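You operate a simulated robot arm through the tools that you are given. There is no shell and no other tool. Be economical: measure what you need, move in short steps, check, and stop when the job is done.

Carry out the task below with a simulated robot arm. There is one attempt and no reset: what you move stays moved.

TASK
Turn the tension dial to 30 kg. Put the felt block on the yellow tray. Stack the flask that says "F2" from the top of the long table on top of the flask that says "F4". Fetch the wiping pad from the top of the long table and set it on the spot 1 of the small pallet. Put the round bottle labelled "blue" from the pump bench top on the grey plate of the out mark and the round bottle marked "pink" on the top of the tote. Fetch the grey hose coupler and set it in the catch tray. Put the white cup from the top of the can bench on the top of the barrel and the black cup on the cooling rack. Push the filler lid shut. Put the small jug on top of the wooden trivet. Fetch the red mug from the cooling rack and set it on the drip plate on the top of the can bench. Turn the dose dial to 100 ml. Lift the hinged pot lid open. Do these in any order. Set down upright: felt block, round bottle, hose coupler, cup, small jug, mug.
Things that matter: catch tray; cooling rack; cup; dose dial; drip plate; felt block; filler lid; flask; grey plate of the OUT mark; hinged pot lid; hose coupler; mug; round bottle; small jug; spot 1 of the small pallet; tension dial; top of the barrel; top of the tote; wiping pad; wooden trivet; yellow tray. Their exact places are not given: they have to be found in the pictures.

It is judged by the outcome, as a careful person would: the job done as asked, and still so three seconds after it is handed in. It fails if anything else is knocked over, pushed out of place, dropped, spilled or broken. Lids that push on must go on centred and level and be pressed home; caps that screw on are set level and turned clockwise until they are tight.

THE ROBOT
A 7-joint arm with a fingered hand on a trunk, on a base that drives. Base frame: it is fixed to the floor where the robot stands at the start and does not move with it; the origin is under the middle of the robot, x ahead of it, y to its left, z up. Lengths are in mm, angles in rad, forces in N, time in s.
With the tool pointing down near the work surface it reaches from about 100 to 560 mm from the robot's upright axis, wherever it stands. Its first joint turns from -2.897 to 2.897 rad. Places, roughly: catch tray (37x22x11 cm) [-800, 1800, 700]; cooling rack (22x29 cm) [-2780, 6560, 740]; cup [-1000, 6500, 750]; dose dial [-7200, 6200, 600]; drip plate (15x15x1 cm) [-2300, 6500, 700]; felt block (7x5x5 cm) [600, 200, 800]; filler lid [-1600, 6700, 1300]; flask [1000, -750, 750]; grey plate of the OUT mark (24x16 cm) [620, -860, 720]; hinged pot lid [-3700, 6600, 1000]; hose coupler [1000, 2250, 750]; mug [-2750, 6500, 750]; round bottle [1250, 1500, 750]; small jug [-1750, 6500, 750]; spot 1 of the small pallet (17x16 cm) [900, -300, 780]; tension dial [500, -200, 800]; top of the barrel (15x15 cm) [-5080, 5640, 800]; top of the tote (22x22 cm) [1160, 2900, 1160]; wiping pad (10x6x3 cm) [500, -900, 700]; wooden trivet (16x16x3 cm) [-4500, 6400, 300]; yellow tray (17x10x3 cm) [-3900, 700, 900]. Payload 3.4 kg.
The tool frame sits at the grasp point between the pads (the TCP): z along the fingers, y along the line on which they close. The tips reach 25 mm beyond it. The gripper opens to 88 mm. The gripper's body begins 29 mm behind the TCP. The gripper is a hand of 3 fingers: y runs from the thumb to the fingers, the wrist lies at [-13, -106, -174] in the tool frame, and closing takes about 1.5 s.
Orientation is that of the tool frame in the base frame, as a unit quaternion [x, y, z, w]. With the fingers straight down and the wrist toward the robot, the tool's x, y and z point along [0, 1, 0], [1, 0, 0] and [0, 0, -1] of the base frame.

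THE INTERFACE
- The arm moves only by the tool servo_tool. Its argument "plan" is a list of rows, each a list of 2 entries, a list of its own where there are three numbers: the shift along the tool's x, y, z in mm, then the turn, a rotation vector about the tool's x, y, z in rad. In form: [[[tx, ty, tz], [ax, ay, az]], ...]. A call has 1 to 8 rows; each row shifts and turns the commanded pose from where the row before left it, along the tool's axes as they then stand. "hand" is the opening, from 0 (shut) to 1 (fully open), set as the call begins (left out, the last holds). Rows are played at 5 a second. More than 50 mm and 0.15 rad between two rows, or a gripper value outside its range, and nothing of the call is played. A pose out of reach is approached as far as the arm can. The call stops where the force on the tool passes 40 N (or 10 N more than at its start, if that is more) or the arm is blocked; 0.2 s more then pass. The fingers move at their own pace (about 72 mm/s each) and stop on an object; they squeeze with about 29 N. The grip force told is the motor's: it shows also when the fingers shut on nothing. Time passes only in rows, and 0.2 s behind the last, so rows that do not move let the fingers close. It gives the time, the measured TCP pose, the force on the tool (base axes), the opening and the grip force at its end, in the units of the frame above (readings bear some noise), with the torque about the TCP (base axes, N m) and any sound that the robot's microphone picked up.
- Cameras (640 x 400 px; columns grow to the right, rows downward): "scene" is now at [8.9, 111, 1432.4]; the picture's right is [-0.57, -0.82, 0.00], its down [-0.55, 0.38, -0.74] and it looks along [0.61, -0.42, -0.67] (base axes); focal length 263 px, centre (320, 200). "wrist" rides on the gripper at [58, -85, -99] in the tool frame; the picture's right is [-0.67, 0.35, -0.66], its down [-0.69, -0.63, 0.37] and it looks along [-0.29, 0.69, 0.66] (tool axes); focal length 261 px, centre (320, 200).
- grab_frame(camera): a new picture of that camera. The clock stands still meanwhile.
- slide_trunk(by): slides the trunk up (or, below 0, down) by that many mm; the arm and the scene camera ride with it, the base frame stays. It gives what a move gives, with no picture.
- base_move(legs): drives the robot by 1 to 6 legs, each [ahead, left, turn to the left] in mm, mm and rad, along the robot's own axes; the way and the turn of a leg run together, so that a leg with both is an arc; at most 1500 mm and 3.142 rad a leg. The arm and the cameras ride along, it lands a little off, and it stops where it bumps. It gives what a move gives.
- hand_shape(shape): the hand has 3 fingers and takes this shape, open, in about a second: jaw (thumb against the fingers, like two jaws); tri (thumb and two fingers); tip (a fingertip pinch); poke (one finger out to press); point (the index stretched); flat (the hand flat); cup (the hand cupped); fist (a fist). The gripper value then closes the fingers along that shape, each until it touches; the sizes above hold for jaw. It gives what a move gives, with no picture.
- aim_head(pan, tilt): turns the head with the scene camera to pan (to the left, within 2.705 rad either way) and tilt (down, from -0.506 to 1.204), counted from straight ahead of the robot. It gives what a move gives.
- locate(camera, pixels): there is no depth. For up to 12 entries [column, row, z] of the newest picture of that camera ("zoom" is the newest enlarged one), the place [x, y] in the base frame at which the ray of that pixel passes the height z, good to about 3 mm. The clock stands still meanwhile.
- enlarge(camera, box): a new picture of the part [left, top, right, bottom] of that camera's present view, enlarged. The clock stands still meanwhile.
- close_job(): hands the job in; it is judged then, once.

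Work in short steps. Measure before you move; look again where a grasp or a placing could have gone wrong, and mend it. You have 378 turns and 330 pictures in all, those below and enlarged ones among them. Open the gripper and draw the arm clear of the work before you hand the job in, unless the task says otherwise; then end with one line.

The tools are called after "Emit:" as name(argument=value, ...) on one line, values as JSON. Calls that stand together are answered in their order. servo_tool: Moves the arm, as the interface text tells. Its arguments: {"type":"object","properties":{"plan":{"type":"array","items":{"type":"array"}},"hand":{"type":"number"}},"required":["plan"]} The other tools are called the same way: slide_trunk (by) slides the trunk up or down; hand_shape (shape) gives the hand a shape; base_move (legs) drives the base; aim_head (pan, tilt) turns the head that bears the scene camera; grab_frame (camera) takes a picture; locate (camera, pixels) gives the place at which the rays of pixels pass given heights; enlarge (camera, box) takes an enlarged picture of a part of a camera's view; close_job () hands the job in.

At the start:

```text
t: 0.0
position: [461.2, -75.6, 1065.6]
tool_rot: [0.707, 0.707, 0.001, 0.0]
ft_force: [0.0, -0.1, 0.0]
torque: [-0.02, -0.01, -0.05]
finger_gap: 87.5
grip_force: 0.1
shape: jaw
trunk travel left (down, up): [-450.0, 140.0]
robot x, y, heading: [1.7, 1.6, 0.002]
head pan, tilt: [-0.604, 0.735]
```

scene: 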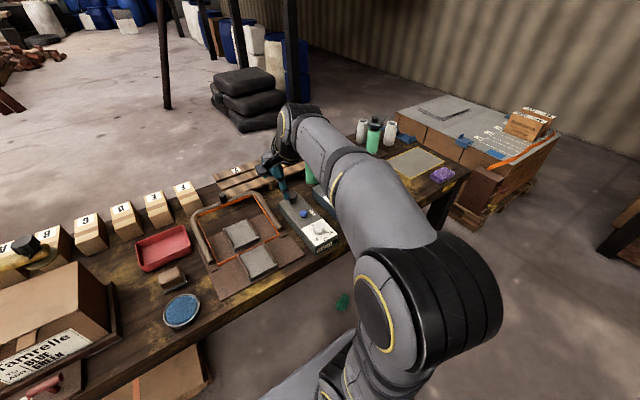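
wrist: 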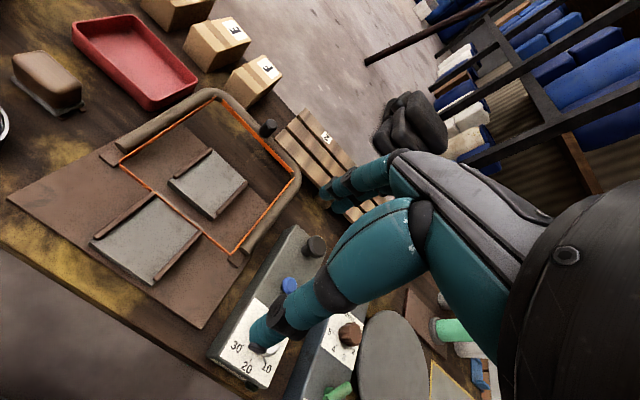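

The first frames show the bench with a tension dial, felt block and pallet. I'll look closer at the dial region and the rest of the bench.

Emit:
enlarge(camera="wrist", box=[180, 200, 420, 400])

Emit:
enlarge(camera="scene", box=[130, 140, 370, 330])

Emit:
enlarge(camera="scene", box=[330, 80, 570, 230])

```text
2.00 times, centred on (300, 300) of wrist
```

zoom: 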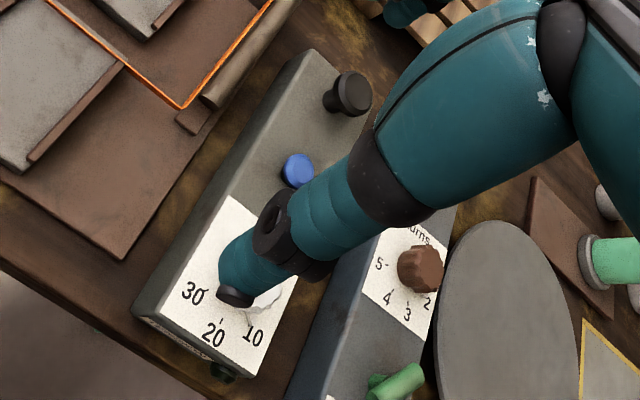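

```text
2.11 times, centred on (250, 235) of scene
```

zoom: 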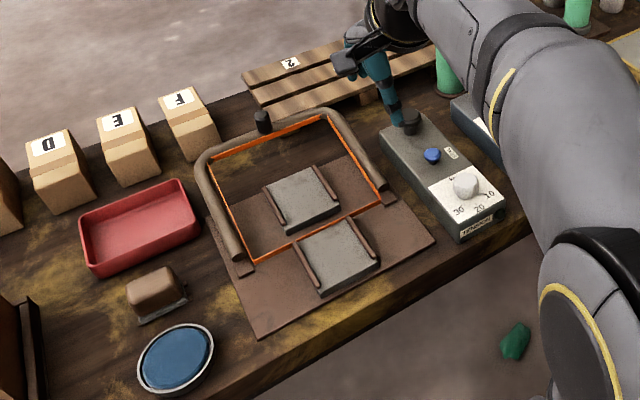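

```text
2.67 times, centred on (450, 155) of scene
```

zoom: 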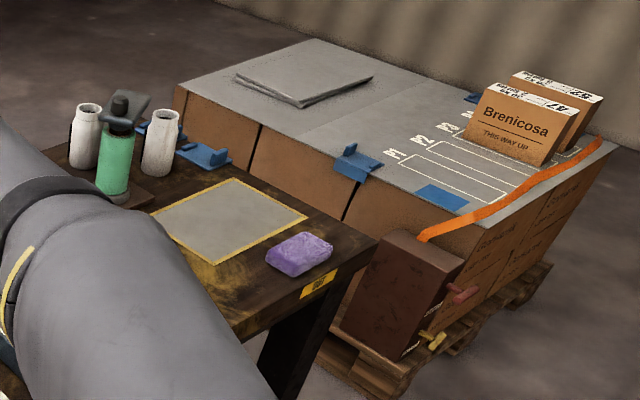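

I'll pan the head to see the right part of the table unobstructed.

Emit:
aim_head(pan=-0.95, tilt=0.6)

Emit:
grab_frame(camera="scene")

Emit:
aim_head(pan=0.0, tilt=0.8)

Emit:
grab_frame(camera="scene")

Emit:
aim_head(pan=1.2, tilt=0.4)

Emit:
grab_frame(camera="scene")

Emit:
aim_head(pan=2.5, tilt=0.3)

Emit:
grab_frame(camera="scene")

```text
t: 0.8
position: [459.1, -75.9, 1067.0]
tool_rot: [0.707, 0.707, 0.0, 0.0]
ft_force: [0.2, -0.1, -0.5]
torque: [-0.02, 0.0, -0.04]
finger_gap: 87.4
grip_force: 0.0
shape: jaw
trunk travel left (down, up): [-450.0, 140.0]
robot x, y, heading: [0.9, 0.1, -0.0]
head pan, tilt: [-0.949, 0.6]
```

```text
324 pictures are left
```

scene: 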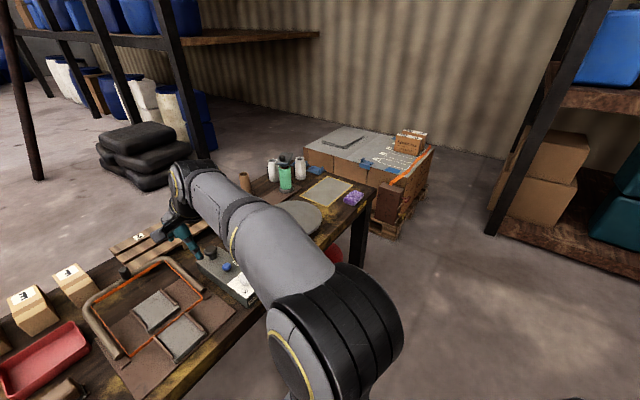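

```text
t: 2.1
position: [460.1, -76.8, 1065.7]
tool_rot: [0.706, 0.708, 0.0, -0.001]
ft_force: [-0.4, 1.1, -0.1]
torque: [0.0, -0.02, 0.0]
finger_gap: 87.7
grip_force: 0.1
shape: jaw
trunk travel left (down, up): [-450.0, 140.0]
robot x, y, heading: [-1.5, -0.6, 0.001]
head pan, tilt: [0.0, 0.799]
```

```text
323 pictures are left
```

scene: 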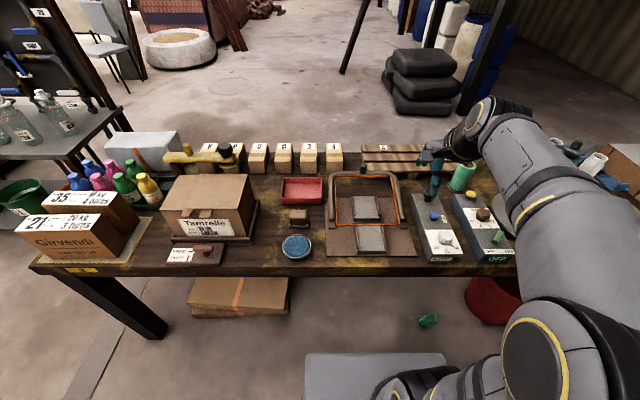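

```text
t: 3.5
position: [459.6, -76.9, 1066.2]
tool_rot: [0.707, 0.707, 0.0, -0.001]
ft_force: [-0.2, 0.8, 0.1]
torque: [0.05, -0.01, 0.0]
finger_gap: 87.6
grip_force: 0.0
shape: jaw
trunk travel left (down, up): [-450.0, 140.0]
robot x, y, heading: [-0.4, 0.5, 0.004]
head pan, tilt: [1.201, 0.4]
```

```text
322 pictures are left
```

scene: 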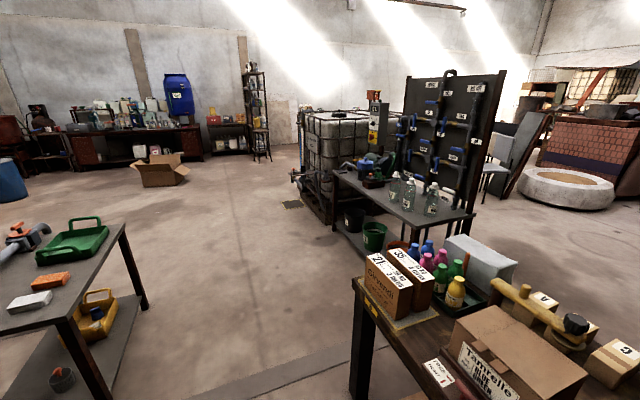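

```text
t: 4.9
position: [458.6, -76.8, 1066.8]
tool_rot: [0.707, 0.707, 0.0, 0.001]
ft_force: [-0.1, 0.4, -0.4]
torque: [0.0, 0.02, 0.0]
finger_gap: 87.7
grip_force: 0.1
shape: jaw
trunk travel left (down, up): [-450.0, 140.0]
robot x, y, heading: [-1.7, 1.3, 0.001]
head pan, tilt: [2.499, 0.3]
```

```text
321 pictures are left
```

scene: 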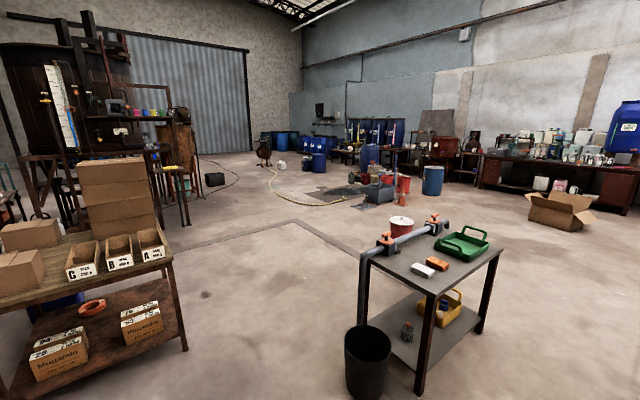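

I'll aim the head at the table front and enlarge to read dial and block details.

Emit:
aim_head(pan=-0.3, tilt=0.9)

Emit:
grab_frame(camera="scene")

Emit:
enlarge(camera="scene", box=[330, 140, 450, 215])

```text
t: 7.4
position: [459.4, -77.2, 1065.9]
tool_rot: [0.707, 0.707, 0.0, 0.0]
ft_force: [0.1, -0.4, 0.2]
torque: [0.01, -0.04, 0.01]
finger_gap: 87.6
grip_force: 0.0
shape: jaw
trunk travel left (down, up): [-450.0, 140.0]
robot x, y, heading: [-1.0, 2.2, -0.003]
head pan, tilt: [-0.3, 0.901]
```

```text
320 pictures are left
```

scene: 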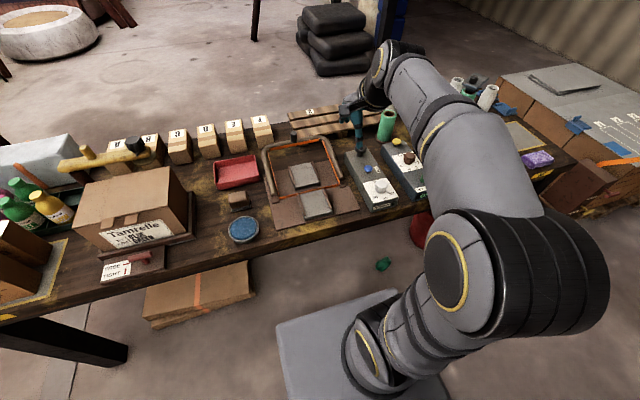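

```text
5.33 times, centred on (390, 178) of scene
```

zoom: 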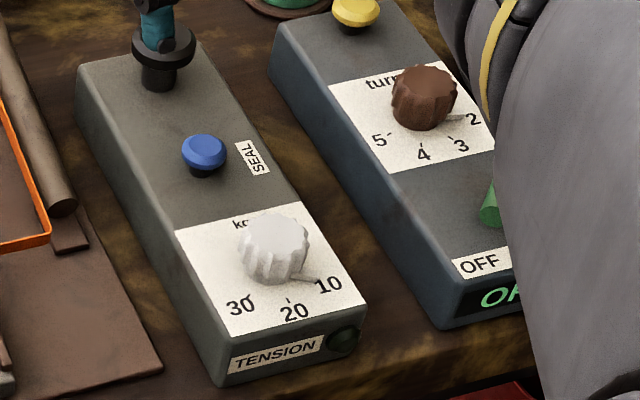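

Pointer stands at 10; knob needs clockwise turn (seen from above) to 30. I'll use parallax between the two cameras for heights: front-left top corner of the box at zoom (220,350), wrist (207,355).

Emit:
locate(camera="zoom", pixels=[[220, 352, 760], [220, 352, 800], [275, 248, 800], [275, 248, 830], [270, 232, 830], [240, 300, 780], [288, 300, 780], [318, 280, 780], [160, 80, 800], [204, 145, 800]])

Emit:
grab_frame(camera="wrist")

Emit:
locate(camera="wrist", pixels=[[207, 355, 760], [207, 355, 800], [289, 283, 800], [289, 283, 780], [9, 200, 720], [200, 328, 720], [200, 328, 740]])

```text
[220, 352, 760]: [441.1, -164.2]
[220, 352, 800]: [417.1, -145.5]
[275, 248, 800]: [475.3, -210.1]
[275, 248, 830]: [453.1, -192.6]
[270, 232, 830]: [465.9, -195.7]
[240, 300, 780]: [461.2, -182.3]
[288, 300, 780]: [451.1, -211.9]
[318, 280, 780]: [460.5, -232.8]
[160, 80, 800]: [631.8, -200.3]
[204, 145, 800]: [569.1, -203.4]
```

```text
318 pictures are left
```

wrist: 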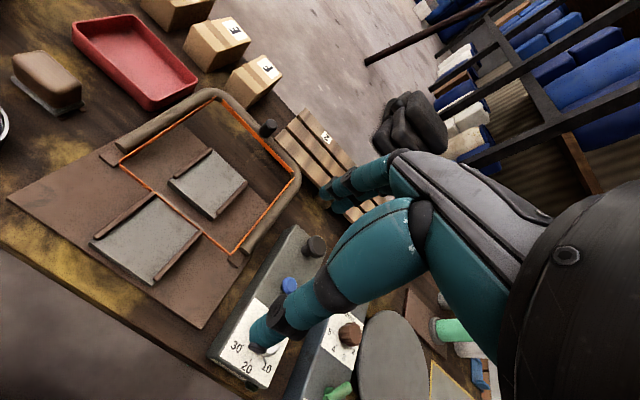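

```text
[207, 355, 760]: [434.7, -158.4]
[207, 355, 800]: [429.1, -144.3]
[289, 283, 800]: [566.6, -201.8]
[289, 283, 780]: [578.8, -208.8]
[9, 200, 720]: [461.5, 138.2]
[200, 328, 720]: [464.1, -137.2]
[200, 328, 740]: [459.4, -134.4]
```

The panel is at z≈785, knob near (467,-203). I'll move the hand above the knob.

Emit:
servo_tool(plan=[[[-31, 2, 0], [0, 0, 0]], [[-31, 2, 0], [0, 0, 0]], [[-31, 2, 30], [0, 0, 0]], [[-32, 0, 30], [0, 0, 0]], [[0, 0, 40], [0, 0, 0]], [[0, 0, 40], [0, 0, 0]]], hand=1)

Emit:
grab_frame(camera="wrist")

Emit:
enlarge(camera="scene", box=[330, 140, 450, 215])

```text
t: 8.8
position: [464.5, -203.0, 926.6]
tool_rot: [0.707, 0.707, 0.0, 0.001]
ft_force: [0.5, 0.3, -0.6]
torque: [0.02, 0.01, 0.02]
finger_gap: 87.8
grip_force: 0.1
shape: jaw
trunk travel left (down, up): [-450.0, 140.0]
robot x, y, heading: [2.3, 1.5, 0.001]
head pan, tilt: [-0.3, 0.901]
```

```text
317 pictures are left
```

wrist: 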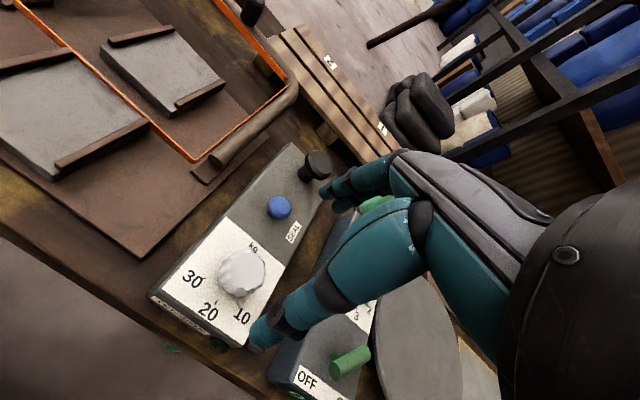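

```text
5.33 times, centred on (390, 178) of scene
```

zoom: 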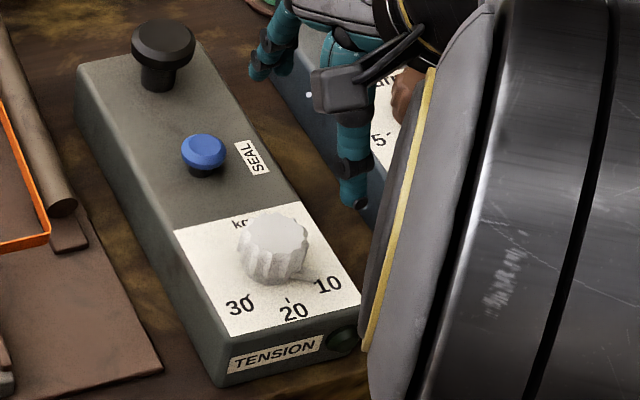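

Good wrist view; I'll enlarge the dial to measure marks.

Emit:
enlarge(camera="wrist", box=[150, 210, 310, 350])

```text
2.86 times, centred on (230, 280) of wrist
```

zoom: 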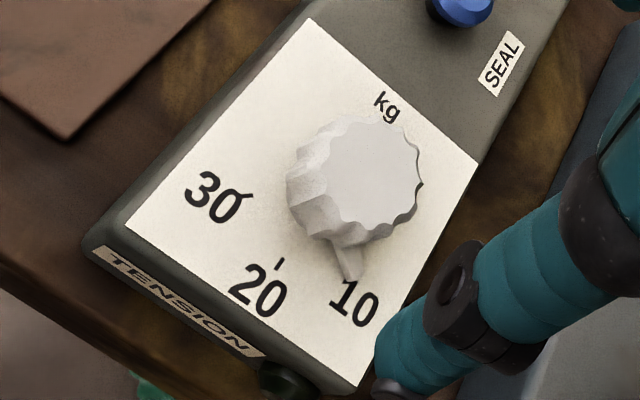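

Emit:
locate(camera="zoom", pixels=[[248, 195, 785], [279, 263, 785], [355, 280, 788], [375, 172, 810], [375, 172, 820], [312, 18, 785], [477, 160, 785], [127, 225, 785], [355, 386, 785], [340, 237, 790]])

Emit:
locate(camera="scene", pixels=[[382, 187, 810]])

```text
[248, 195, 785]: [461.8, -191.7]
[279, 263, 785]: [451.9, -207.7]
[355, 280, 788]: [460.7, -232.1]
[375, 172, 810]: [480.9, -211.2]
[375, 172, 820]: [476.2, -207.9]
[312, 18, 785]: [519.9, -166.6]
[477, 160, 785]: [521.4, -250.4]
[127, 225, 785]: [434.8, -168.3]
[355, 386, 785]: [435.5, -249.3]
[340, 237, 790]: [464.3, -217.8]
```

```text
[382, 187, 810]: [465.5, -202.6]
```

Knob centre ≈(477,-208.5), top ≈819; pointer at about -50°, mark 30 at about +47°. Pre-rotate the hand counter-clockwise.

Emit:
servo_tool(plan=[[[-5.5, 12.5, 0], [0, 0, 0]], [[0, 0, 0], [0, 0, -0.145]], [[0, 0, 0], [0, 0, -0.145]], [[0, 0, 0], [0, 0, -0.145]], [[0, 0, 0], [0, 0, -0.145]], [[0, 0, 0], [0, 0, -0.145]], [[0, 0, 0], [0, 0, -0.145]], [[0, 0, 0], [0, 0, 0]]])

Emit:
grab_frame(camera="wrist")

```text
t: 10.6
position: [479.0, -207.1, 925.7]
tool_rot: [0.341, 0.94, 0.001, 0.0]
ft_force: [-0.3, 0.6, 0.0]
torque: [-0.02, 0.0, -0.02]
finger_gap: 87.4
grip_force: 0.0
shape: jaw
trunk travel left (down, up): [-450.0, 140.0]
robot x, y, heading: [-0.7, 1.6, 0.002]
head pan, tilt: [-0.3, 0.901]
```

```text
314 pictures are left
```

wrist: 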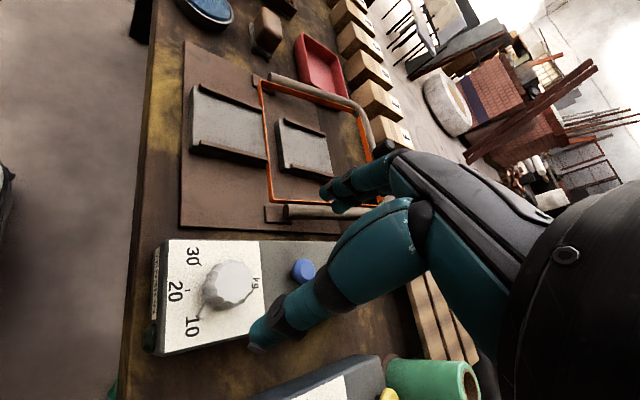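

Descend to z≈818 over the knob.

Emit:
servo_tool(plan=[[[0, 0, 40], [0, 0, 0]], [[0, 0, 40], [0, 0, 0]], [[0, 0, 27], [0, 0, 0]], [[0, 0, 0], [0, 0, 0]]])

Emit:
enlarge(camera="scene", box=[330, 140, 450, 215])

```text
t: 11.6
position: [479.0, -209.0, 817.9]
tool_rot: [0.342, 0.94, 0.0, -0.001]
ft_force: [-0.7, -0.4, 0.7]
torque: [0.02, 0.01, -0.01]
finger_gap: 87.6
grip_force: 0.1
shape: jaw
trunk travel left (down, up): [-450.0, 140.0]
robot x, y, heading: [-0.4, 3.3, -0.001]
head pan, tilt: [-0.3, 0.901]
```

```text
5.33 times, centred on (390, 178) of scene
```

zoom: 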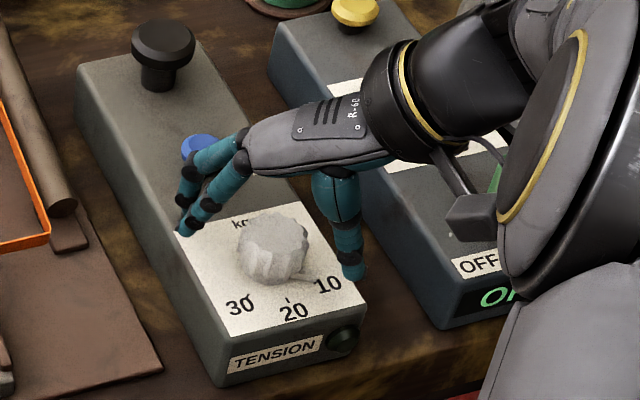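

Knob sits between thumb and fingers. Close.

Emit:
servo_tool(plan=[[[0, 0, 0], [0, 0, 0]], [[0, 0, 0], [0, 0, 0]], [[0, 0, 0], [0, 0, 0]], [[0, 0, 0], [0, 0, 0]], [[0, 0, 0], [0, 0, 0]], [[0, 0, 0], [0, 0, 0]], [[0, 0, 0], [0, 0, 0]], [[0, 0, 0], [0, 0, 0]]], hand=0)

Emit:
servo_tool(plan=[[[0, 0, 0], [0, 0, 0.12]], [[0, 0, 0], [0, 0, 0.12]], [[0, 0, 0], [0, 0, 0.12]], [[0, 0, 0], [0, 0, 0.12]], [[0, 0, 0], [0, 0, 0.12]], [[0, 0, 0], [0, 0, 0.12]], [[0, 0, 0], [0, 0, 0.12]], [[0, 0, 0], [0, 0, 0.12]]])

Emit:
enlarge(camera="scene", box=[330, 140, 450, 215])

```text
t: 13.4
position: [479.8, -208.9, 819.2]
tool_rot: [0.343, 0.94, 0.001, 0.001]
ft_force: [-1.7, 0.9, -2.2]
torque: [0.06, -0.01, 0.02]
finger_gap: 30.9
grip_force: 28.7
shape: jaw
trunk travel left (down, up): [-450.0, 140.0]
robot x, y, heading: [-1.1, -4.5, -0.004]
head pan, tilt: [-0.3, 0.901]
```

```text
t: 15.2
position: [479.5, -206.3, 819.6]
tool_rot: [0.739, 0.674, 0.0, 0.001]
ft_force: [11.8, 0.2, 0.4]
torque: [-0.02, -0.31, 0.1]
finger_gap: 30.1
grip_force: 29.5
shape: jaw
trunk travel left (down, up): [-450.0, 140.0]
robot x, y, heading: [0.1, 1.4, -0.0]
head pan, tilt: [-0.3, 0.901]
```

```text
5.33 times, centred on (390, 178) of scene
```

zoom: 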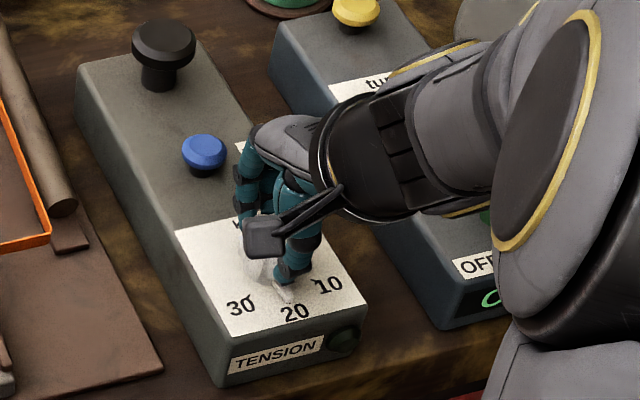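

The pointer has turned with it, near 20. Turn further.

Emit:
locate(camera="zoom", pixels=[[314, 284, 785], [249, 297, 785], [289, 300, 785]])

Emit:
servo_tool(plan=[[[0, 0, 0], [0, 0, 0.12]], [[0, 0, 0], [0, 0, 0.12]], [[0, 0, 0], [0, 0, 0.12]], [[0, 0, 0], [0, 0, 0.12]], [[0, 0, 0], [0, 0, 0.12]], [[0, 0, 0], [0, 0, 0.12]], [[0, 0, 0], [0, 0, 0]]])

Emit:
enlarge(camera="scene", box=[330, 140, 450, 215])

Emit:
grab_frame(camera="wrist")

```text
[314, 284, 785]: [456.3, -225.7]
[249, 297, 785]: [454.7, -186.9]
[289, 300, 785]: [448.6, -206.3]
```

```text
t: 16.8
position: [478.8, -208.3, 820.8]
tool_rot: [0.929, 0.37, 0.0, 0.0]
ft_force: [11.8, -6.2, 2.0]
torque: [-0.24, -0.32, -0.02]
finger_gap: 30.6
grip_force: 29.1
shape: jaw
trunk travel left (down, up): [-450.0, 140.0]
robot x, y, heading: [-1.7, 2.9, -0.002]
head pan, tilt: [-0.3, 0.901]
```

```text
5.33 times, centred on (390, 178) of scene
```

zoom: 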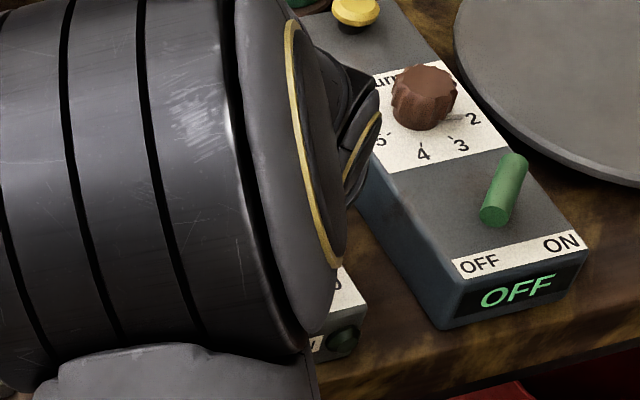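

```text
310 pictures are left
```

wrist: 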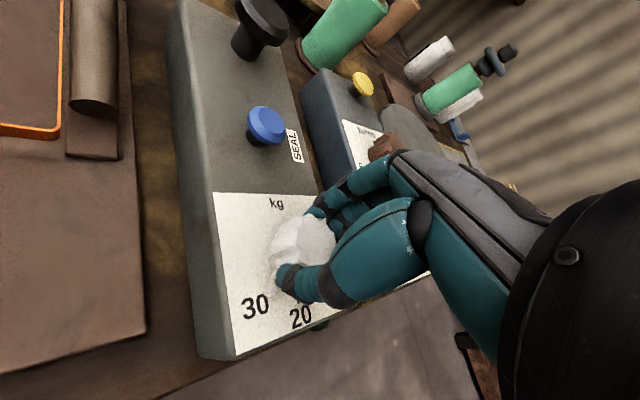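

Turned about 97°. Release, rise and check.

Emit:
servo_tool(plan=[[[0, 0, 0], [0, 0, 0]], [[0, 0, 0], [0, 0, 0]], [[0, 0, 0], [0, 0, 0]], [[0, 0, 0], [0, 0, 0]], [[0, 0, -45], [0, 0, 0]], [[0, 0, -45], [0, 0, 0]]], hand=1)

Emit:
grab_frame(camera="wrist")

```text
t: 18.2
position: [478.8, -206.2, 910.8]
tool_rot: [0.929, 0.371, 0.0, -0.001]
ft_force: [-0.8, 1.2, -0.1]
torque: [0.03, -0.02, 0.01]
finger_gap: 87.7
grip_force: 0.0
shape: jaw
trunk travel left (down, up): [-450.0, 140.0]
robot x, y, heading: [-1.6, -0.9, -0.005]
head pan, tilt: [-0.3, 0.901]
```

```text
309 pictures are left
```

wrist: 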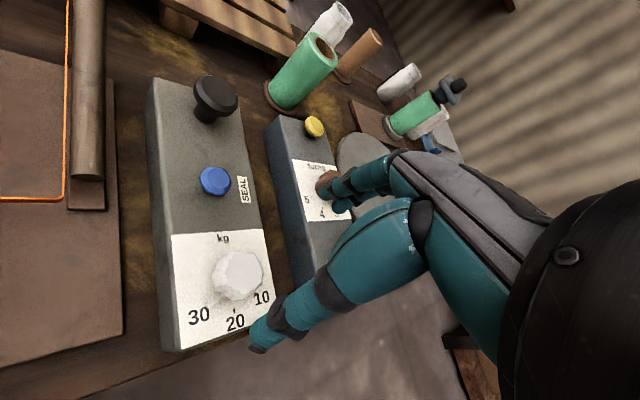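

Emit:
enlarge(camera="wrist", box=[170, 220, 290, 350])

```text
3.08 times, centred on (230, 285) of wrist
```

zoom: 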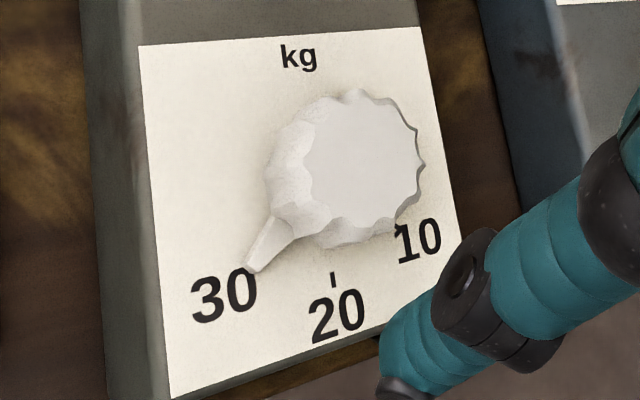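

Pointer tip at the 30 tick. Verify numerically with tip and mark "10" tick.

Emit:
locate(camera="zoom", pixels=[[248, 271, 785], [285, 232, 787], [398, 229, 785], [334, 278, 785]])

Emit:
aim_head(pan=0.25, tilt=0.9)

Emit:
grab_frame(camera="scene")

Emit:
enlarge(camera="scene", box=[300, 120, 460, 220])

```text
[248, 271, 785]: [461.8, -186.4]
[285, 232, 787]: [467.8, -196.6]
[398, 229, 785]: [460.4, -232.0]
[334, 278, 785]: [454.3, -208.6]
```

```text
t: 19.2
position: [479.1, -207.0, 911.6]
tool_rot: [0.929, 0.37, 0.0, 0.0]
ft_force: [-0.8, 0.1, -0.8]
torque: [0.0, 0.01, -0.01]
finger_gap: 87.7
grip_force: 0.1
shape: jaw
trunk travel left (down, up): [-450.0, 140.0]
robot x, y, heading: [-4.3, -0.1, -0.002]
head pan, tilt: [0.25, 0.901]
```

```text
307 pictures are left
```

scene: 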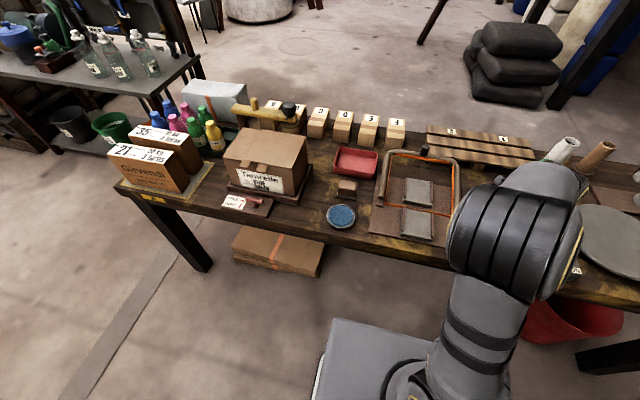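

```text
4.00 times, centred on (380, 170) of scene
```

zoom: 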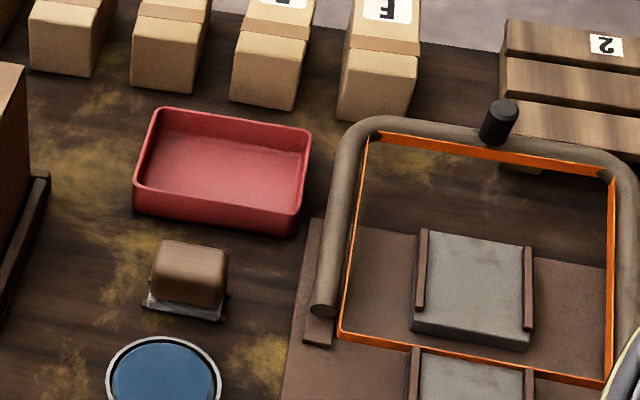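

Dial is on 30. Now I'll restore the hand orientation and raise it, then survey the table geometry.

Emit:
servo_tool(plan=[[[0, 0, -40], [0, 0, -0.14]], [[0, 0, -40], [0, 0, -0.14]], [[0, 0, -40], [0, 0, -0.14]], [[0, 0, 0], [0, 0, -0.14]], [[0, 0, 0], [0, 0, -0.14]], [[0, 0, 0], [0, 0, -0.126]]])

Emit:
aim_head(pan=-0.75, tilt=0.7)

Emit:
grab_frame(camera="scene")

Emit:
locate(camera="scene", pixels=[[300, 200, 720]])

```text
t: 20.6
position: [478.5, -207.2, 1028.9]
tool_rot: [0.701, 0.713, 0.001, 0.001]
ft_force: [0.0, -0.2, -0.6]
torque: [0.01, 0.0, -0.03]
finger_gap: 87.8
grip_force: 0.2
shape: jaw
trunk travel left (down, up): [-450.0, 140.0]
robot x, y, heading: [-4.8, -0.7, -0.001]
head pan, tilt: [0.25, 0.901]
```

```text
t: 21.8
position: [477.3, -207.3, 1028.0]
tool_rot: [0.702, 0.712, 0.0, -0.001]
ft_force: [-0.2, -0.4, 0.5]
torque: [0.0, 0.01, 0.0]
finger_gap: 87.5
grip_force: 0.0
shape: jaw
trunk travel left (down, up): [-450.0, 140.0]
robot x, y, heading: [0.1, -0.2, -0.002]
head pan, tilt: [-0.75, 0.7]
```

```text
305 pictures are left
```

scene: 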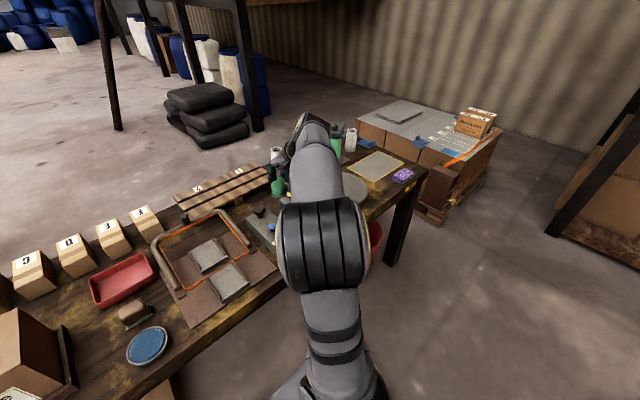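

```text
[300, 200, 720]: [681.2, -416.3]
```

Locate table corners, pallet, and the box stack to judge driving routes.

Emit:
locate(camera="scene", pixels=[[430, 165, 720], [378, 218, 720], [404, 175, 740], [376, 166, 722], [357, 122, 720], [174, 205, 780], [268, 165, 780], [197, 188, 780], [445, 215, 0], [250, 130, 0], [130, 312, 770], [147, 345, 725]])

Emit:
enlarge(camera="scene", box=[160, 120, 320, 220])

Emit:
enlarge(camera="scene", box=[320, 90, 520, 230])

```text
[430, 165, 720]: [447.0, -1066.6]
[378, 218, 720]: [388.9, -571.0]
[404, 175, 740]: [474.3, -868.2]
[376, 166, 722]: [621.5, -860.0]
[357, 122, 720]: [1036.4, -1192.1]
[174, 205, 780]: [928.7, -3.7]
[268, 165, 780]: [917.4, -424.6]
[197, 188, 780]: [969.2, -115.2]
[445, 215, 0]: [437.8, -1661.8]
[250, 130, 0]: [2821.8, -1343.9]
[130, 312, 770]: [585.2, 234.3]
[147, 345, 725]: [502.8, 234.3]
```

```text
4.00 times, centred on (240, 170) of scene
```

zoom: 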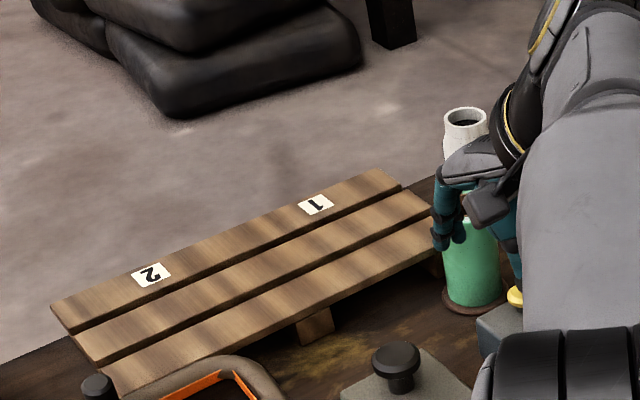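

```text
2.86 times, centred on (420, 160) of scene
```

zoom: 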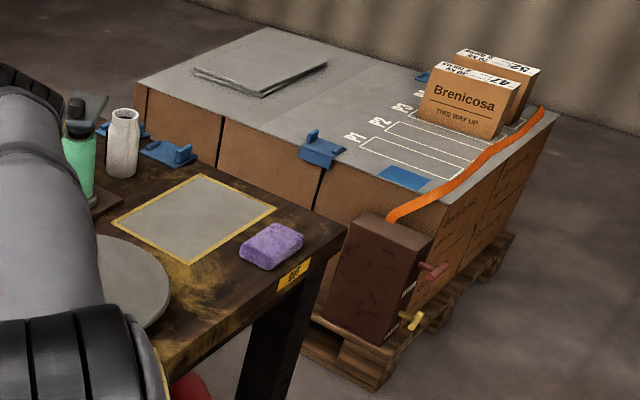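

Far side of the table is only reachable by going round the left end. First I get the wiping pad at about (474,-868): centre the arm, then drive right.

Emit:
servo_tool(plan=[[[41, -15, 0], [0, 0, -0.01]], [[41, -15, 0], [0, 0, 0]], [[41, -15, 0], [0, 0, 0]], [[41, -15, 0], [0, 0, 0]], [[41, -15, 0], [0, 0, 0]]])

Emit:
base_move(legs=[[0, -860, 0]])

Emit:
grab_frame(camera="wrist")

Emit:
aim_head(pan=0.2, tilt=0.8)

Emit:
grab_frame(camera="scene")

```text
t: 23.0
position: [400.0, -4.3, 1028.0]
tool_rot: [0.698, 0.716, 0.001, 0.0]
ft_force: [0.2, 0.3, 1.0]
torque: [0.02, 0.07, 0.01]
finger_gap: 88.0
grip_force: 0.0
shape: jaw
trunk travel left (down, up): [-450.0, 140.0]
robot x, y, heading: [2.8, 1.6, -0.002]
head pan, tilt: [-0.75, 0.7]
```

```text
t: 27.6
position: [389.7, -881.1, 1028.0]
tool_rot: [0.706, 0.709, 0.0, 0.0]
ft_force: [-1.1, -0.3, 0.2]
torque: [-0.01, 0.04, 0.02]
finger_gap: 87.8
grip_force: 0.0
shape: jaw
trunk travel left (down, up): [-450.0, 140.0]
robot x, y, heading: [-8.2, -867.3, -0.024]
head pan, tilt: [-0.75, 0.7]
```

```text
302 pictures are left
```

wrist: 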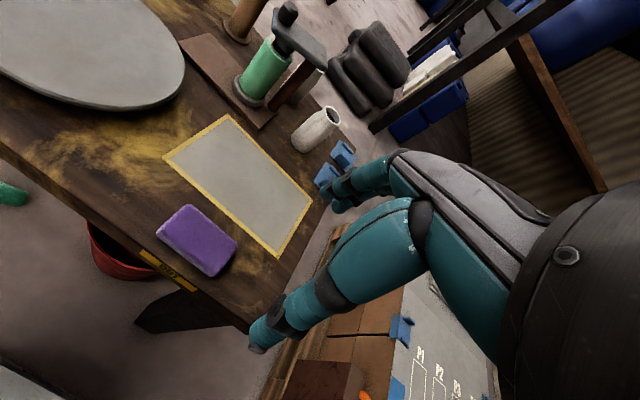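

```text
t: 28.9
position: [391.2, -882.4, 1027.9]
tool_rot: [0.706, 0.709, 0.0, 0.0]
ft_force: [0.5, -0.1, 0.8]
torque: [-0.04, 0.02, -0.02]
finger_gap: 87.6
grip_force: 0.0
shape: jaw
trunk travel left (down, up): [-450.0, 140.0]
robot x, y, heading: [-7.6, -872.9, -0.024]
head pan, tilt: [0.201, 0.799]
```

```text
301 pictures are left
```

scene: 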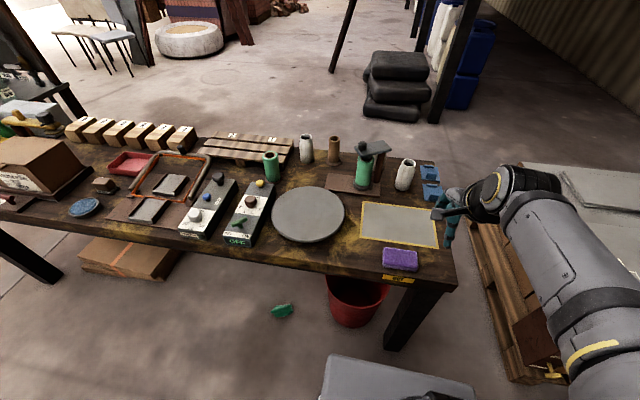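

Pad seen at scene (400,258) and wrist (197,240). Locate pad and flasks.

Emit:
locate(camera="wrist", pixels=[[188, 206, 750], [238, 238, 750], [214, 273, 750], [157, 235, 750], [197, 237, 750]])

Emit:
locate(camera="scene", pixels=[[384, 248, 750], [417, 250, 750], [417, 266, 750], [306, 163, 720], [334, 163, 720], [271, 180, 720], [365, 190, 730], [404, 190, 720], [232, 134, 780], [275, 139, 780], [398, 222, 722]])

Emit:
enlarge(camera="scene", box=[190, 120, 450, 280])

```text
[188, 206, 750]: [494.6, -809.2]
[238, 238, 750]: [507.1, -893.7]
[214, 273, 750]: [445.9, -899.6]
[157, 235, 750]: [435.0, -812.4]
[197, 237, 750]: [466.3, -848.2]
```

```text
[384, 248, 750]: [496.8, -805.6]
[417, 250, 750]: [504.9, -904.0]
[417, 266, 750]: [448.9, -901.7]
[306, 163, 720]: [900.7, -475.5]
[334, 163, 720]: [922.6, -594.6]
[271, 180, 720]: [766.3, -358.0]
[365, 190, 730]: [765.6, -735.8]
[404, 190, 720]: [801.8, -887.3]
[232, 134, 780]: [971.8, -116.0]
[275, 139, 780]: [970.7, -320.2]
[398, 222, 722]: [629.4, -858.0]
```

```text
2.46 times, centred on (320, 200) of scene
```

zoom: 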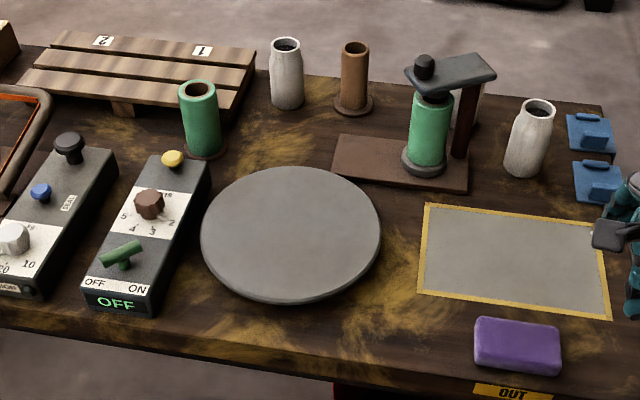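

Pad centre ≈(471,-855), long axis roughly along y (8° off). Approach above it.

Emit:
servo_tool(plan=[[[7, 20, 30], [0, 0, -0.07]], [[7, 20, 36], [0, 0, -0.06]], [[6, 20, 36], [0, 0, 0]], [[6, 21, 36], [0, 0, 0]], [[0, 0, 40], [0, 0, 0]], [[0, 0, 0], [0, 0, 0]]], hand=1)

Emit:
grab_frame(camera="wrist")

Emit:
enlarge(camera="scene", box=[350, 180, 510, 300])

```text
t: 30.3
position: [469.6, -849.3, 848.1]
tool_rot: [0.658, 0.753, 0.0, 0.0]
ft_force: [-0.4, 0.0, 0.5]
torque: [-0.03, -0.01, 0.0]
finger_gap: 87.8
grip_force: 0.1
shape: jaw
trunk travel left (down, up): [-450.0, 140.0]
robot x, y, heading: [-12.2, -872.4, -0.018]
head pan, tilt: [0.201, 0.799]
```

```text
299 pictures are left
```

wrist: 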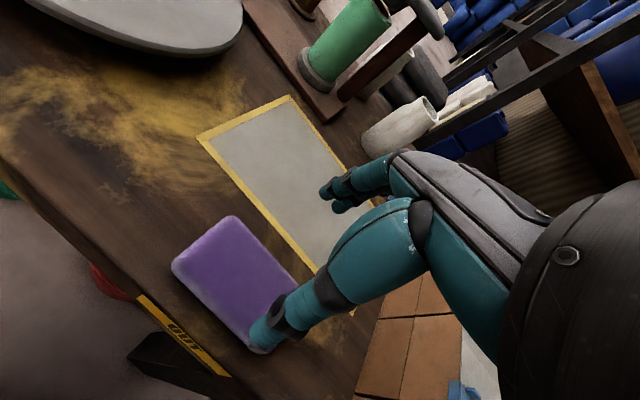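

```text
3.33 times, centred on (430, 240) of scene
```

zoom: 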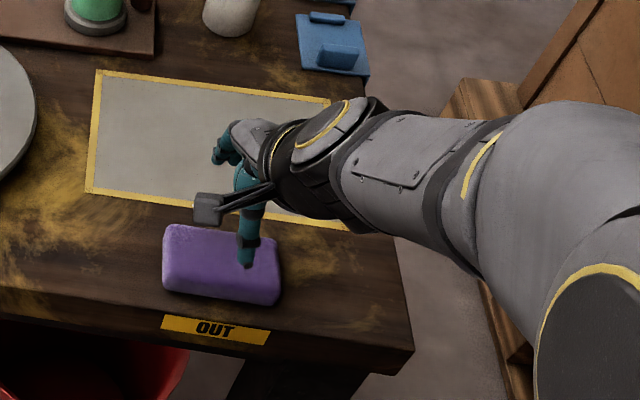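

Emit:
locate(camera="wrist", pixels=[[232, 217, 748], [174, 262, 748], [296, 280, 748], [247, 345, 748]])

```text
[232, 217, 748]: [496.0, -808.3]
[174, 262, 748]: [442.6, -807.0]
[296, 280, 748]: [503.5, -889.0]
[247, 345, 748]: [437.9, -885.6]
```

Centre ≈(470,-850), under the hand. Descend and close.

Emit:
servo_tool(plan=[[[0, 0, 40], [0, 0, 0.05]], [[0, 0, 40], [0, 0, 0]], [[0, 0, 16], [0, 0, 0]], [[0, 0, 0], [0, 0, 0]]])

Emit:
servo_tool(plan=[[[0, 0, 0], [0, 0, 0]], [[0, 0, 0], [0, 0, 0]], [[0, 0, 0], [0, 0, 0]], [[0, 0, 0], [0, 0, 0]], [[0, 0, 0], [0, 0, 0]], [[0, 0, 0], [0, 0, 0]], [[0, 0, 0], [0, 0, 0]], [[0, 0, 0], [0, 0, 0]]], hand=0)

Emit:
servo_tool(plan=[[[0, 0, -40], [0, 0, 0]], [[0, 0, -45], [0, 0, 0]], [[0, 0, -45], [0, 0, 0]], [[0, 0, -45], [0, 0, 0]], [[0, 0, -45], [0, 0, 0]], [[0, 0, -45], [0, 0, 0]]])

Emit:
grab_frame(camera="wrist")

```text
t: 31.3
position: [468.5, -848.2, 754.6]
tool_rot: [0.677, 0.736, 0.0, 0.001]
ft_force: [-0.1, -0.1, 3.0]
torque: [-0.05, -0.2, 0.0]
finger_gap: 87.3
grip_force: 0.1
shape: jaw
trunk travel left (down, up): [-450.0, 140.0]
robot x, y, heading: [-8.8, -872.7, -0.022]
head pan, tilt: [0.201, 0.799]
```

```text
t: 33.1
position: [468.8, -848.0, 755.0]
tool_rot: [0.677, 0.736, 0.001, 0.001]
ft_force: [4.2, 1.1, 9.3]
torque: [0.0, -0.25, 0.04]
finger_gap: 53.5
grip_force: 29.0
shape: jaw
trunk travel left (down, up): [-450.0, 140.0]
robot x, y, heading: [-8.9, -869.9, -0.025]
head pan, tilt: [0.201, 0.799]
```

```text
t: 34.5
position: [467.3, -852.4, 1018.4]
tool_rot: [0.678, 0.735, 0.0, -0.002]
ft_force: [-1.0, -0.2, -0.9]
torque: [-0.01, 0.03, 0.03]
finger_gap: 53.1
grip_force: 28.8
shape: jaw
trunk travel left (down, up): [-450.0, 140.0]
robot x, y, heading: [-8.7, -869.1, -0.02]
head pan, tilt: [0.201, 0.799]
```

```text
297 pictures are left
```

wrist: 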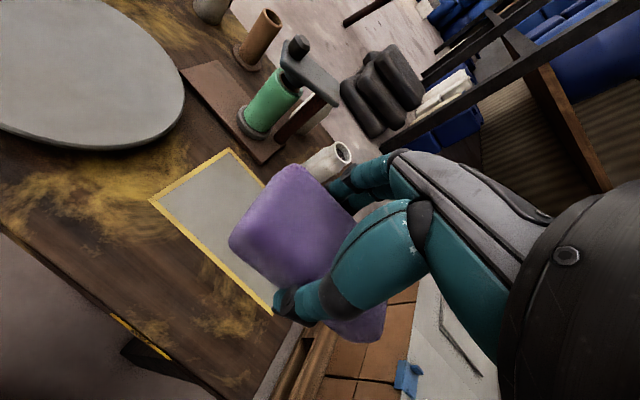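

Pad held. Retract the arm and drive back and left along the table, then look for the route round its left end.

Emit:
servo_tool(plan=[[[0, -40, 0], [0, 0, 0]], [[0, -40, 0], [0, 0, 0]], [[0, -30, -10], [0, 0, 0]]])

Emit:
base_move(legs=[[-150, 0, 0.02], [0, 1500, 0]])

Emit:
aim_head(pan=0.5, tilt=0.6)

Emit:
grab_frame(camera="scene")

```text
t: 35.3
position: [359.7, -859.2, 1029.3]
tool_rot: [0.677, 0.736, 0.0, 0.0]
ft_force: [0.1, 0.3, -0.1]
torque: [-0.01, 0.02, -0.03]
finger_gap: 53.2
grip_force: 29.0
shape: jaw
trunk travel left (down, up): [-450.0, 140.0]
robot x, y, heading: [-12.3, -868.3, -0.018]
head pan, tilt: [0.201, 0.799]
```

```text
t: 43.6
position: [220.3, 628.8, 1028.1]
tool_rot: [0.675, 0.738, 0.0, 0.0]
ft_force: [0.0, -0.2, -0.5]
torque: [0.03, -0.02, 0.0]
finger_gap: 53.1
grip_force: 29.4
shape: jaw
trunk travel left (down, up): [-450.0, 140.0]
robot x, y, heading: [-150.5, 614.7, -0.017]
head pan, tilt: [0.201, 0.799]
```

```text
t: 44.4
position: [221.8, 628.6, 1029.4]
tool_rot: [0.674, 0.739, 0.0, 0.0]
ft_force: [0.7, 0.2, -0.3]
torque: [-0.01, 0.03, -0.02]
finger_gap: 53.1
grip_force: 28.7
shape: jaw
trunk travel left (down, up): [-450.0, 140.0]
robot x, y, heading: [-150.1, 612.4, -0.01]
head pan, tilt: [0.499, 0.6]
```

```text
296 pictures are left
```

scene: 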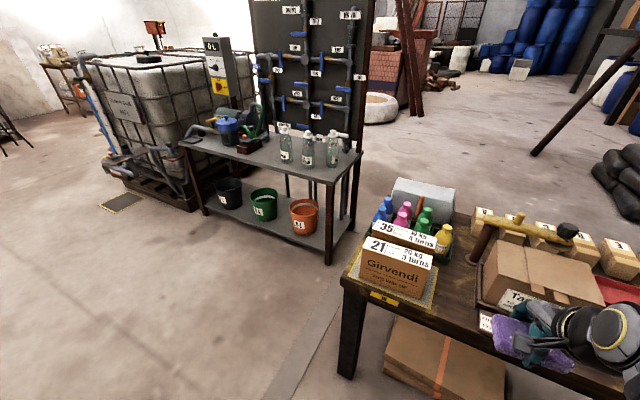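

Locate the corners of this table and the pump bench, and bottles.

Emit:
locate(camera="scene", pixels=[[341, 282, 720], [345, 377, 0], [328, 265, 0], [330, 185, 720], [362, 153, 720], [346, 218, 0], [180, 143, 720], [286, 162, 720], [309, 165, 720], [332, 165, 720], [395, 180, 720], [300, 370, 0]])

Emit:
enlarge(camera="scene", box=[170, 90, 380, 220])

```text
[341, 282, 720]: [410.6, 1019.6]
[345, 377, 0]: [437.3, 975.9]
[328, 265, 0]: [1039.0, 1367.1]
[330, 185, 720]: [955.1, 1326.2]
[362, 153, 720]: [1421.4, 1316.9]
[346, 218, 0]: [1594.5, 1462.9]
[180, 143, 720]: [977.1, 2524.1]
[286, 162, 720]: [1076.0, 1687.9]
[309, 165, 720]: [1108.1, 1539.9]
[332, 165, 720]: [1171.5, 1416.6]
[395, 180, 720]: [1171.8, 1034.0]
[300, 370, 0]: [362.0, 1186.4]
```

```text
3.05 times, centred on (275, 155) of scene
```

zoom: 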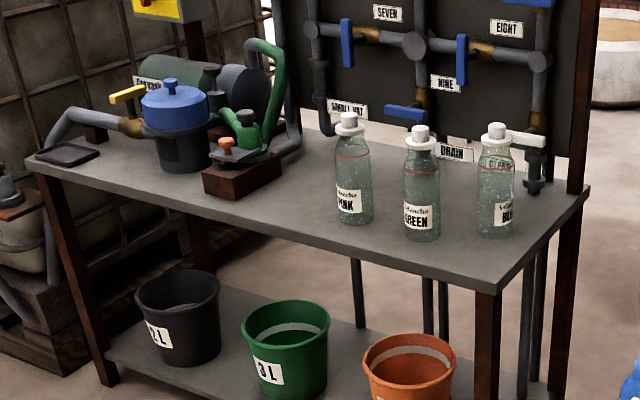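

The gap between table and pump bench is only ~300 mm. I'll check the other way (right of the box stack) with the head, and the left as well.

Emit:
aim_head(pan=-0.85, tilt=0.3)

Emit:
grab_frame(camera="scene")

Emit:
aim_head(pan=0.9, tilt=0.3)

Emit:
grab_frame(camera="scene")

Emit:
aim_head(pan=0.0, tilt=0.3)

Emit:
grab_frame(camera="scene")

```text
t: 45.9
position: [220.8, 630.2, 1028.5]
tool_rot: [0.674, 0.739, 0.0, 0.0]
ft_force: [0.0, 0.4, -0.4]
torque: [-0.01, -0.04, 0.0]
finger_gap: 53.3
grip_force: 29.1
shape: jaw
trunk travel left (down, up): [-450.0, 140.0]
robot x, y, heading: [-146.0, 614.4, -0.019]
head pan, tilt: [-0.85, 0.3]
```

```text
294 pictures are left
```

scene: 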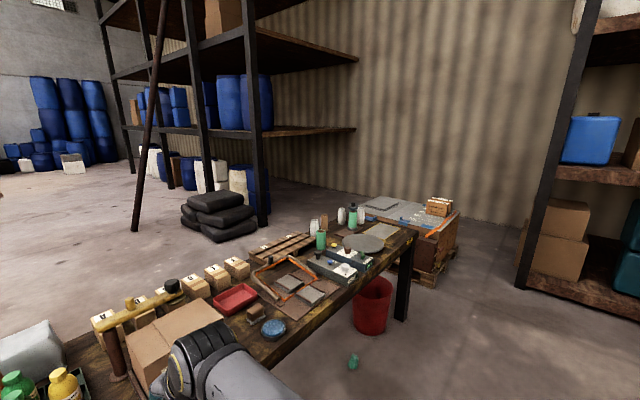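

```text
t: 47.7
position: [221.5, 629.5, 1027.7]
tool_rot: [0.674, 0.738, -0.001, 0.0]
ft_force: [0.2, 0.6, -0.1]
torque: [0.05, 0.03, 0.02]
finger_gap: 53.5
grip_force: 29.5
shape: jaw
trunk travel left (down, up): [-450.0, 140.0]
robot x, y, heading: [-145.9, 615.3, -0.012]
head pan, tilt: [0.901, 0.3]
```

```text
293 pictures are left
```

scene: 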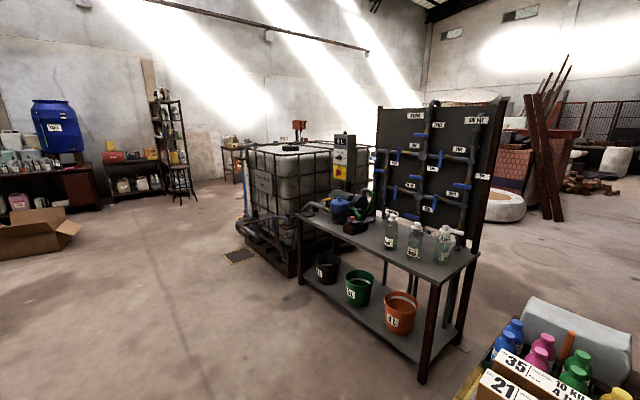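

```text
t: 48.9
position: [221.1, 629.1, 1028.5]
tool_rot: [0.674, 0.738, 0.001, 0.0]
ft_force: [0.2, 1.1, 0.0]
torque: [0.0, 0.01, -0.03]
finger_gap: 53.3
grip_force: 28.7
shape: jaw
trunk travel left (down, up): [-450.0, 140.0]
robot x, y, heading: [-146.0, 621.5, -0.014]
head pan, tilt: [0.0, 0.3]
```

```text
292 pictures are left
```

scene: 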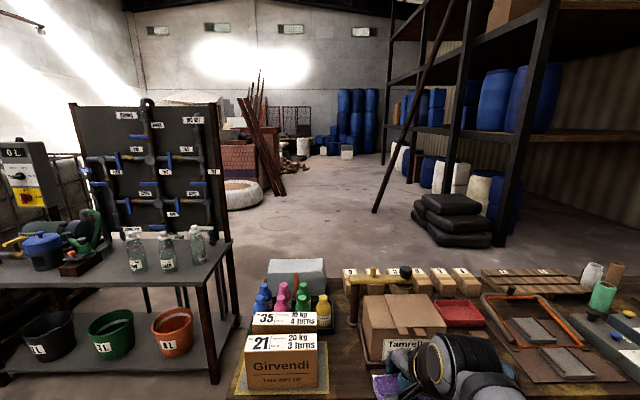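

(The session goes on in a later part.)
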